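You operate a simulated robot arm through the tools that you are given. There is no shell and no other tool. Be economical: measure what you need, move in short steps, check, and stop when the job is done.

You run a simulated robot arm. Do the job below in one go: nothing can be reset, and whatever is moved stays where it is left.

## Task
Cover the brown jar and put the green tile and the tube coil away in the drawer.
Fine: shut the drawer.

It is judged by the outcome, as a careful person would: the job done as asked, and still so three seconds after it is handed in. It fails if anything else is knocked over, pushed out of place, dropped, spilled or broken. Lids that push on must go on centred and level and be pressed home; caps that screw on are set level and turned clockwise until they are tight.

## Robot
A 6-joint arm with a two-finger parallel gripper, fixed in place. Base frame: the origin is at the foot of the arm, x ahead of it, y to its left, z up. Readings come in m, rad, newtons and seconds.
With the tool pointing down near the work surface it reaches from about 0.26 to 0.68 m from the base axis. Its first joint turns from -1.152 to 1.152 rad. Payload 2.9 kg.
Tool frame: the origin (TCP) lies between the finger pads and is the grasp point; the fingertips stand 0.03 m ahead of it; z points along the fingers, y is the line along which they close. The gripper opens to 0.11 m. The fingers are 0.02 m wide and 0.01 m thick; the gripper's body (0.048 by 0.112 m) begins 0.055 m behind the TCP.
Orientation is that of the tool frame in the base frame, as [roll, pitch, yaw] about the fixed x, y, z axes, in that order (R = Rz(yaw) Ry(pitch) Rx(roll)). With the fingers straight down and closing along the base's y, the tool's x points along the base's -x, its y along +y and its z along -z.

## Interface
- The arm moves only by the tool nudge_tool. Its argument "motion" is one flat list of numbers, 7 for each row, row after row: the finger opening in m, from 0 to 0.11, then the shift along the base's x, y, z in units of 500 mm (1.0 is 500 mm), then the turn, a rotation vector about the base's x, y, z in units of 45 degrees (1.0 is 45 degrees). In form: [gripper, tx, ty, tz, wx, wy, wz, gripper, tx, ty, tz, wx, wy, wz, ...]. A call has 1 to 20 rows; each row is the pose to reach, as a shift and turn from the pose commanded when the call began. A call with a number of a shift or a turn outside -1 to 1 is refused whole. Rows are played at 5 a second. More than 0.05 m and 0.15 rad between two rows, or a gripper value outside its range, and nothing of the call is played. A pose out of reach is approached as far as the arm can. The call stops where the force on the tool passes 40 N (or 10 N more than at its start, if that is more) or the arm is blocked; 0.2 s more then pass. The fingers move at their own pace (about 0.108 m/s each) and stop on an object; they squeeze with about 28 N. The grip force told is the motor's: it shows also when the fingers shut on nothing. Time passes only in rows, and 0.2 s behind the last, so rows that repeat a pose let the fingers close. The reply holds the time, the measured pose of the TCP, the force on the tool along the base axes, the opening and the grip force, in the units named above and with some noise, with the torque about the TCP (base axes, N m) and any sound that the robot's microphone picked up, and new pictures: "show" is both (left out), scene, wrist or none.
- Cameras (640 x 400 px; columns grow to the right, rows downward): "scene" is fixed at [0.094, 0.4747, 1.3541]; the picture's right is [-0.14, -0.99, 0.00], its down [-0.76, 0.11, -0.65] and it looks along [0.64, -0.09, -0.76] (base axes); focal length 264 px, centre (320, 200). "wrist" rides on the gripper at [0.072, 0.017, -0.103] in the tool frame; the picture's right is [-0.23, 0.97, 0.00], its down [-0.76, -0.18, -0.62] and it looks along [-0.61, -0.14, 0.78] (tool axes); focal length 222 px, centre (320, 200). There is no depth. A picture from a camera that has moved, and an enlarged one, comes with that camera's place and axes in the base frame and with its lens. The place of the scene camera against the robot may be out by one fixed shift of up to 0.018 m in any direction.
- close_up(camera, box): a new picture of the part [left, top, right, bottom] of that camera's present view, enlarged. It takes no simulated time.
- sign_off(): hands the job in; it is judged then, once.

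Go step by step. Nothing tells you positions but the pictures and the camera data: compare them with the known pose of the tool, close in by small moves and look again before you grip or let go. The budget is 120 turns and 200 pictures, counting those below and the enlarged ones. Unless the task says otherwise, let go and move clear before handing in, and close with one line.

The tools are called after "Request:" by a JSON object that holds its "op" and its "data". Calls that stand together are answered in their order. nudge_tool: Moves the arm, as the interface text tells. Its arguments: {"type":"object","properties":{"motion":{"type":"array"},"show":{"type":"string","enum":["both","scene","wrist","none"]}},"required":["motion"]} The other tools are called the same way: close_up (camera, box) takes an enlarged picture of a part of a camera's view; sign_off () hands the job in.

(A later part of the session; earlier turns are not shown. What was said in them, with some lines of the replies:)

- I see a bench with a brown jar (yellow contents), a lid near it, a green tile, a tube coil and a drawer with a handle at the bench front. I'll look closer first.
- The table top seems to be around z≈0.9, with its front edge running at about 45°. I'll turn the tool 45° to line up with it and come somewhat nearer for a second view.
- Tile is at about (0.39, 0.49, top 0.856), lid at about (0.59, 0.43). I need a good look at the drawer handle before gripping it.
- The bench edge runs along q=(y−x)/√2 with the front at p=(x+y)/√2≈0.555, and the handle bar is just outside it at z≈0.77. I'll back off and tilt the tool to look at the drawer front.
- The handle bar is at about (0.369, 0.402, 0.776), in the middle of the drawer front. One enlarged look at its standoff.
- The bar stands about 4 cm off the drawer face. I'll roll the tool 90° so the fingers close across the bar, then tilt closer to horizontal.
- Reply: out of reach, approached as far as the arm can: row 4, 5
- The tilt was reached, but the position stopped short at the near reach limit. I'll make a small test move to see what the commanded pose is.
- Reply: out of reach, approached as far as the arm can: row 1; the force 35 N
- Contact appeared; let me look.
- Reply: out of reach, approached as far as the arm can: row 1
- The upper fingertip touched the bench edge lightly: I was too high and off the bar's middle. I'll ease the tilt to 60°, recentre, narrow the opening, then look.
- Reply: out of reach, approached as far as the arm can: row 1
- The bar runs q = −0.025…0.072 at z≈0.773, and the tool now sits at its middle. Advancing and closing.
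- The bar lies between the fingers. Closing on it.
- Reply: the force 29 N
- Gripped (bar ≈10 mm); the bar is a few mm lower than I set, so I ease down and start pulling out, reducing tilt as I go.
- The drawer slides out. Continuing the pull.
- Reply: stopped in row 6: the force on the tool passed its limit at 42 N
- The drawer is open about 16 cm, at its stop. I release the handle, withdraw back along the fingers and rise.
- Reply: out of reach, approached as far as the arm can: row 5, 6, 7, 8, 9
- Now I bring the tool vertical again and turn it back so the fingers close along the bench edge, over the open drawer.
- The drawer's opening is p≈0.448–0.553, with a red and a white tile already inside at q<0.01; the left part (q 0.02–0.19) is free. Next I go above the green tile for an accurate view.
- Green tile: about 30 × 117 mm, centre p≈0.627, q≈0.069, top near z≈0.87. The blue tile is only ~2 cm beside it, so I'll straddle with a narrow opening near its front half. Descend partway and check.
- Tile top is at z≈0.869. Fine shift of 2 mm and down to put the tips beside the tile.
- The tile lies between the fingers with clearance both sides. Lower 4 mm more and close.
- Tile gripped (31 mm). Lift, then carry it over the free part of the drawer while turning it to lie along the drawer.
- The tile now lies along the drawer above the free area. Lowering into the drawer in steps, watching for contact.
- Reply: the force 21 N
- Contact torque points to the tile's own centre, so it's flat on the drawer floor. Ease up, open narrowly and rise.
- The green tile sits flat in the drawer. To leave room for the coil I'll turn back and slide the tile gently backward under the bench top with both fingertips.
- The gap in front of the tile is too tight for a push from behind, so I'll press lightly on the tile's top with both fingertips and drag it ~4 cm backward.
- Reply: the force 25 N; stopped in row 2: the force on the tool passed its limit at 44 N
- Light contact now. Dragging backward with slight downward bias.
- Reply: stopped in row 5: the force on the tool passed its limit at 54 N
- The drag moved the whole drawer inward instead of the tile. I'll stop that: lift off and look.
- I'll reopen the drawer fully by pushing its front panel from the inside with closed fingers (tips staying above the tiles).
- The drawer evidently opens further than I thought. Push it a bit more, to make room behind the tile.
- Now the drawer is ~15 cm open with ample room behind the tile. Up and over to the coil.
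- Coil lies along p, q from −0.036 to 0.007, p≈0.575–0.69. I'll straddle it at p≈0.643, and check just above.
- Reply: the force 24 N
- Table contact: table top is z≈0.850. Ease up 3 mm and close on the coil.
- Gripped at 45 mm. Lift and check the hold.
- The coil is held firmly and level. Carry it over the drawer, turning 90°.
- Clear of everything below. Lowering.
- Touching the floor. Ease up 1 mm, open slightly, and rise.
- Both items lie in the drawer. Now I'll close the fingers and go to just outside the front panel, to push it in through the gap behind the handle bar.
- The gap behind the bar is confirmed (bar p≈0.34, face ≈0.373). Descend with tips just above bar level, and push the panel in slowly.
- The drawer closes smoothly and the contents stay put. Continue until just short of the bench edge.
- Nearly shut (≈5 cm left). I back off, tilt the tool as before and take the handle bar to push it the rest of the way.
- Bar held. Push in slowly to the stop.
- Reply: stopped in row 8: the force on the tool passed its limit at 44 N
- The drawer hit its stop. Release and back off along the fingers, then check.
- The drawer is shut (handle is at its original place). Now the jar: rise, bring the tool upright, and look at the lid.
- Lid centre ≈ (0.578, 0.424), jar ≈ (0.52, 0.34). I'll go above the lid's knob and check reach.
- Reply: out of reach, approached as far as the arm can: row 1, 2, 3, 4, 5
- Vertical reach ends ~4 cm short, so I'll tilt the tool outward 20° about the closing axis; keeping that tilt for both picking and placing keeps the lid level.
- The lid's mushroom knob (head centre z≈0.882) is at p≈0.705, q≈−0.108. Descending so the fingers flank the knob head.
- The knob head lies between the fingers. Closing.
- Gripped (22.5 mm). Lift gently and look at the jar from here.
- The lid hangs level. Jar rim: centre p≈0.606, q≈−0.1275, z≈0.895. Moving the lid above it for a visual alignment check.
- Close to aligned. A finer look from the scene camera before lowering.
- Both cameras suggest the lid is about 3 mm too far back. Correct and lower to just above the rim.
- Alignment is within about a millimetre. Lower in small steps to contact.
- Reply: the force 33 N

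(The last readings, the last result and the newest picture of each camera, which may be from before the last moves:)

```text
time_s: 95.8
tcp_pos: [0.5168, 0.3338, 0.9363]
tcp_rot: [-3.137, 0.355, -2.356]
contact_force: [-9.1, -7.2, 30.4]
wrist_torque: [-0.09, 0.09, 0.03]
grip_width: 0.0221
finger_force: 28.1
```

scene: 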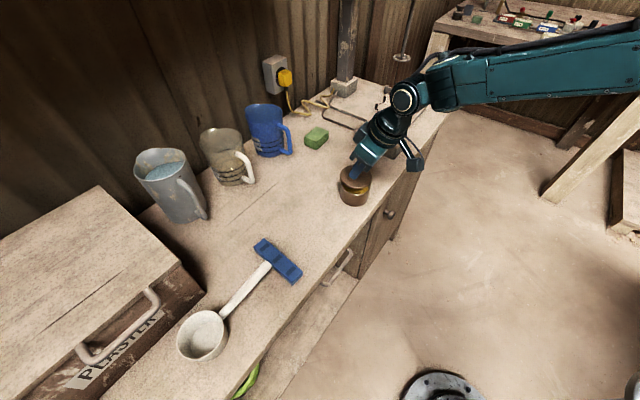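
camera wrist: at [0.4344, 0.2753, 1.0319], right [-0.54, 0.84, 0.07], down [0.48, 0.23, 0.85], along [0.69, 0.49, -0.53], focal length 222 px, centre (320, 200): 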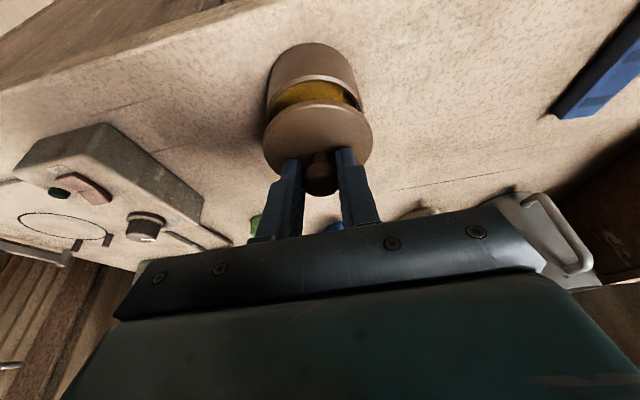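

Seated with 30 N evenly. Ease off and open to inspect.

Request:
{"op": "nudge_tool", "data": {"motion": [0, 0, 0, 0.004, 0, 0, 0, 0.03, 0, 0, 0.004, 0, 0, 0, 0.045, 0, 0, 0.004, 0, 0, 0, 0.05, 0, 0, 0.004, 0, 0, 0, 0.05, -0.012, -0.012, 0.05, 0, 0, 0, 0.05, -0.03, -0.03, 0.12, 0, 0, 0, 0.05, -0.05, -0.05, 0.18, 0, 0, 0]}}

Request:
{"op": "close_up", "data": {"camera": "scene", "box": [335, 160, 385, 210]}}

Request:
{"op": "close_up", "data": {"camera": "wrist", "box": [220, 0, 420, 170]}}

```text
time_s: 97.4
tcp_pos: [0.4914, 0.308, 1.0249]
tcp_rot: [-3.137, 0.344, -2.357]
contact_force: [0.0, -0.3, 0.0]
wrist_torque: [-0.01, 0.0, 0.0]
grip_width: 0.0502
finger_force: 0.1
heard: snap
camera wrist: at [0.4069, 0.2479, 1.0974], right [-0.54, 0.84, 0.07], down [0.48, 0.23, 0.84], along [0.69, 0.49, -0.53], focal length 222 px, centre (320, 200)
```

scene: 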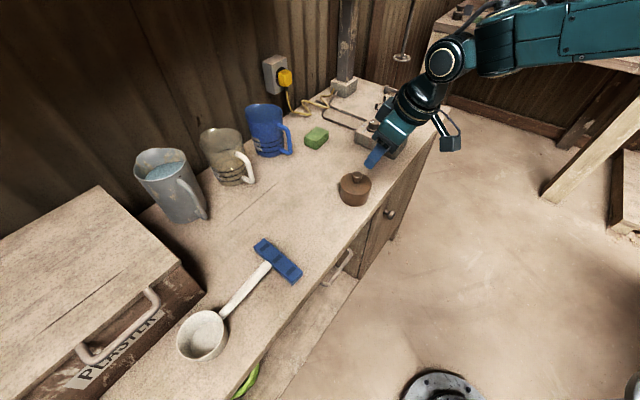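
wrist: 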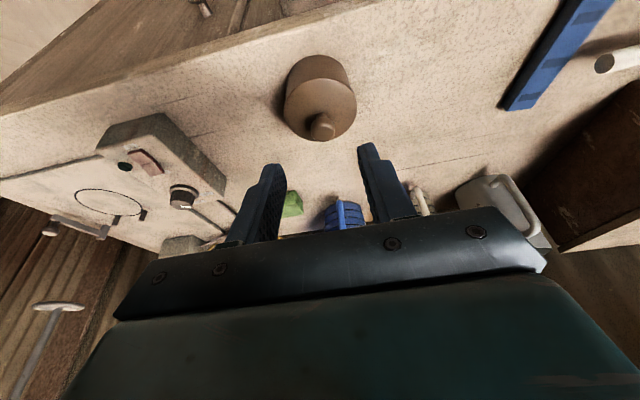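

```text
8.00 times, centred on (360, 185) of scene
camera zoom: at [0.094, 0.4747, 1.3541], right [-0.14, -0.99, 0.0], down [-0.76, 0.11, -0.65], along [0.64, -0.09, -0.76], focal length 2116 px, centre (0, 320)
```

zoom: 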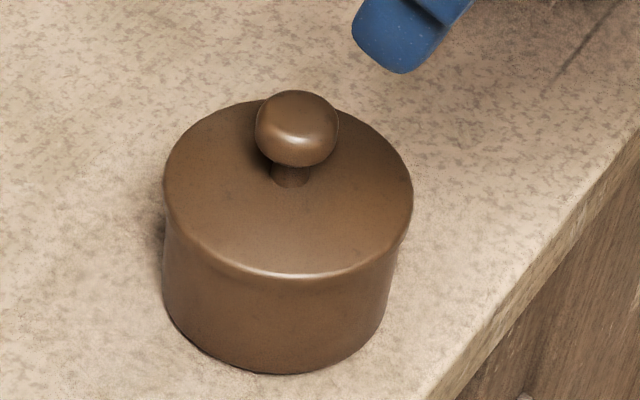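

```text
2.35 times, centred on (320, 85) of wrist
camera zoom: at [0.4069, 0.2479, 1.0974], right [-0.54, 0.84, 0.07], down [0.48, 0.23, 0.84], along [0.69, 0.49, -0.53], focal length 523 px, centre (320, 471)
```

zoom: 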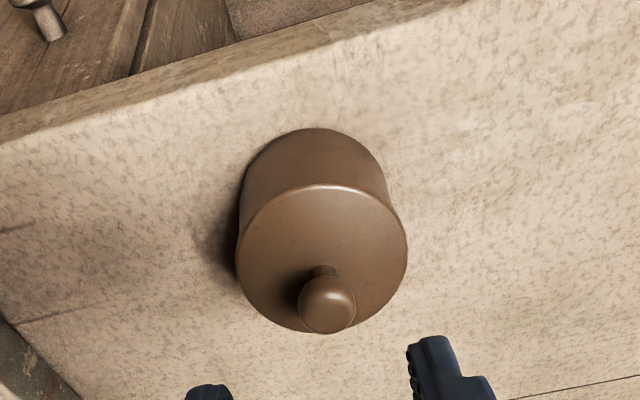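

A snap was heard around the release, and the lid looks level and centred. To be sure it is pressed home, I'll press straight down on the knob with closed fingers and the tool upright.

Request:
{"op": "nudge_tool", "data": {"motion": [0.02, 0, 0, 0, -0.105, 0.105, 0, 0.0, 0.02, 0.02, 0, -0.21, 0.21, 0, 0, 0.04, 0.04, -0.01, -0.314, 0.314, 0, 0, 0.056, 0.058, -0.05, -0.314, 0.314, 0, 0, 0.056, 0.058, -0.05, -0.314, 0.314, 0]}}

Request:
{"op": "close_up", "data": {"camera": "wrist", "box": [220, 60, 420, 240]}}

Request:
{"op": "close_up", "data": {"camera": "scene", "box": [325, 140, 395, 210]}}

```text
time_s: 98.6
tcp_pos: [0.5192, 0.3368, 0.9981]
tcp_rot: [-3.139, -0.003, -2.356]
contact_force: [-0.2, -0.5, -0.4]
wrist_torque: [-0.03, -0.04, -0.04]
grip_width: 0.0
finger_force: 27.9
camera wrist: at [0.4557, 0.2988, 1.1018], right [-0.53, 0.85, 0.0], down [0.66, 0.41, 0.62], along [0.53, 0.33, -0.78], focal length 222 px, centre (320, 200)
```

scene: 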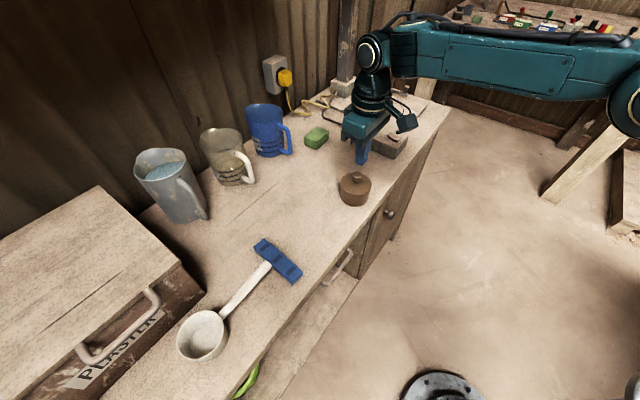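
wrist: 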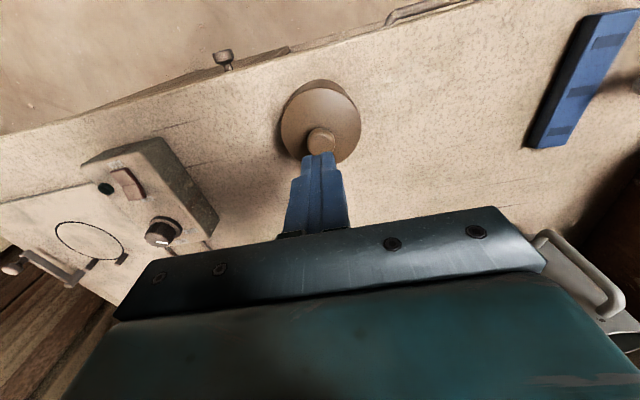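

```text
2.22 times, centred on (320, 150) of wrist
camera zoom: at [0.4557, 0.2988, 1.1018], right [-0.53, 0.85, 0.0], down [0.66, 0.41, 0.62], along [0.53, 0.33, -0.78], focal length 494 px, centre (320, 311)
```

zoom: 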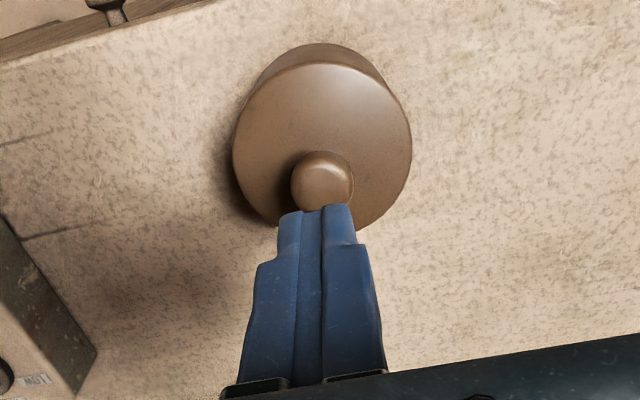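

```text
5.71 times, centred on (360, 175) of scene
camera zoom: at [0.094, 0.4747, 1.3541], right [-0.14, -0.99, 0.0], down [-0.76, 0.11, -0.65], along [0.64, -0.09, -0.76], focal length 1511 px, centre (91, 343)
```

zoom: 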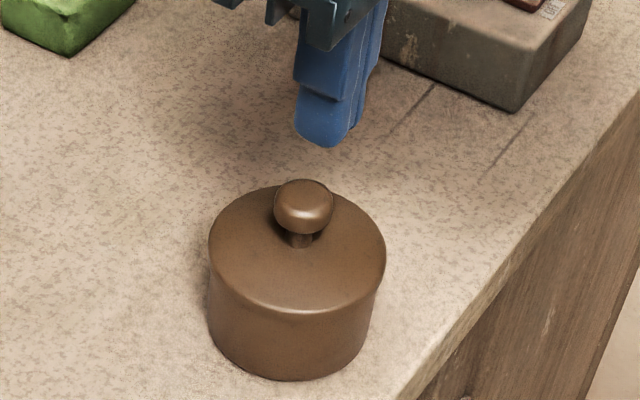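

Over the knob. Press down in small steps.

Request:
{"op": "nudge_tool", "data": {"motion": [0, 0, 0.002, -0.03, 0, 0, 0, 0, 0, 0.002, -0.054, 0, 0, 0, 0, 0, 0.002, -0.06, 0, 0, 0], "show": "none"}}

Request:
{"op": "nudge_tool", "data": {"motion": [0, 0, 0, -0.003, 0, 0, 0, 0, 0, 0, -0.006, 0, 0, 0, 0, 0, 0, -0.009, 0, 0, 0], "show": "none"}}

```text
time_s: 99.4
tcp_pos: [0.5181, 0.3377, 0.9674]
tcp_rot: [-3.137, -0.002, -2.357]
contact_force: [-0.6, 0.8, -0.6]
wrist_torque: [-0.01, -0.03, 0.01]
grip_width: 0.0
finger_force: 27.8
```

```text
time_s: 100.2
tcp_pos: [0.5188, 0.3389, 0.9641]
tcp_rot: [-3.139, -0.001, -2.356]
contact_force: [0.2, 1.0, -0.4]
wrist_torque: [0.02, 0.01, -0.01]
grip_width: 0.0
finger_force: 27.6
```

Request:
{"op": "nudge_tool", "data": {"motion": [0, 0, 0, -0.003, 0, 0, 0, 0, 0, 0, -0.006, 0, 0, 0, 0, 0, 0, -0.009, 0, 0, 0, 0, 0, 0, -0.012, 0, 0, 0], "show": "none"}}

```text
time_s: 101.2
tcp_pos: [0.5186, 0.337, 0.9605]
tcp_rot: [-3.139, 0.002, -2.355]
contact_force: [-9.2, -3.7, 21.5]
wrist_torque: [-0.06, 0.2, -0.04]
grip_width: 0.0
finger_force: 28.0
```

Request:
{"op": "nudge_tool", "data": {"motion": [0, 0, 0, -0.0015, 0, 0, 0, 0, 0, 0, -0.003, 0, 0, 0, 0, 0, 0, -0.0045, 0, 0, 0], "show": "none"}}

```text
time_s: 101.8
tcp_pos: [0.5196, 0.3386, 0.9616]
tcp_rot: [-3.136, 0.006, -2.357]
contact_force: [0.3, -0.1, 2.8]
wrist_torque: [-0.03, -0.05, -0.04]
grip_width: 0.0001
finger_force: 28.4
stopped in row 2: the force on the tool passed its limit at 41 N (the readings are from after the stop); the commanded pose is now the measured one
```

Pressed with 41 N and nothing moved further, consistent with the earlier snap being the lid seating. I'll back away and take a low side view to confirm there's no gap.

Request:
{"op": "nudge_tool", "data": {"motion": [0, 0, 0, 0.08, 0, 0, 0, 0.02, -0.05, -0.05, 0.1, 0.1, -0.1, 0, 0.03, -0.11, -0.11, 0.1, 0.2, -0.2, 0, 0.03, -0.17, -0.17, 0.08, 0.3, -0.3, 0, 0.03, -0.22, -0.225, 0.04, 0.4, -0.4, 0, 0.03, -0.22, -0.225, 0.0, 0.5, -0.5, 0, 0.03, -0.22, -0.225, -0.04, 0.6, -0.6, 0, 0.03, -0.22, -0.225, -0.06, 0.7, -0.7, 0]}}

Request:
{"op": "close_up", "data": {"camera": "wrist", "box": [260, 120, 380, 220]}}

Request:
{"op": "close_up", "data": {"camera": "scene", "box": [335, 160, 385, 210]}}

```text
time_s: 103.6
tcp_pos: [0.4088, 0.2261, 0.9299]
tcp_rot: [-3.138, 0.782, -2.357]
contact_force: [0.9, 0.6, -0.1]
wrist_torque: [-0.02, 0.01, 0.02]
grip_width: 0.0301
finger_force: 0.2
camera wrist: at [0.3095, 0.1512, 0.9525], right [-0.57, 0.8, 0.16], down [0.19, -0.05, 0.98], along [0.8, 0.59, -0.13], focal length 222 px, centre (320, 200)
```

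scene: 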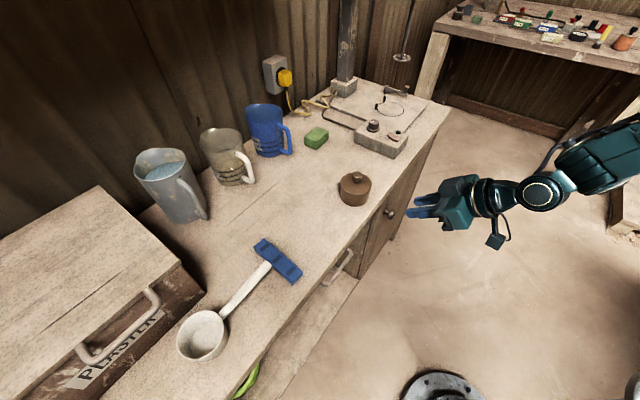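
wrist: 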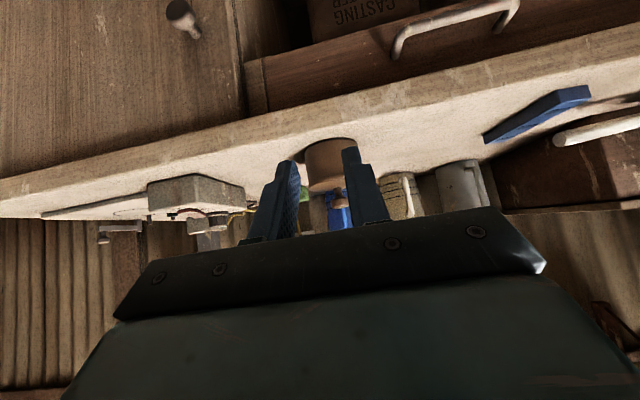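

```text
4.00 times, centred on (320, 170) of wrist
camera zoom: at [0.3095, 0.1512, 0.9525], right [-0.57, 0.8, 0.16], down [0.19, -0.05, 0.98], along [0.8, 0.59, -0.13], focal length 888 px, centre (320, 320)
```

zoom: 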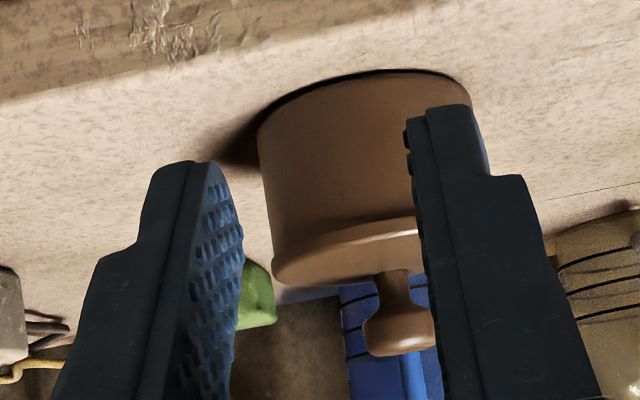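

```text
8.00 times, centred on (360, 185) of scene
camera zoom: at [0.094, 0.4747, 1.3541], right [-0.14, -0.99, 0.0], down [-0.76, 0.11, -0.65], along [0.64, -0.09, -0.76], focal length 2116 px, centre (0, 320)
```

zoom: 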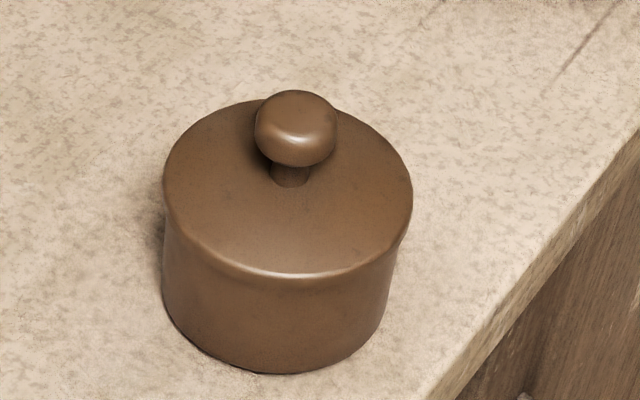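

The jar's lid sits flush, level and centred with no gap. The drawer is shut with the green tile and coil inside, nothing else has moved, and the arm is clear, so I'm handing in.

Request:
{"op": "sign_off", "data": {}}

```text
The job is handed in.
```

The brown jar is covered with its lid pressed home, and the green tile and tube coil are in the drawer, which is shut.
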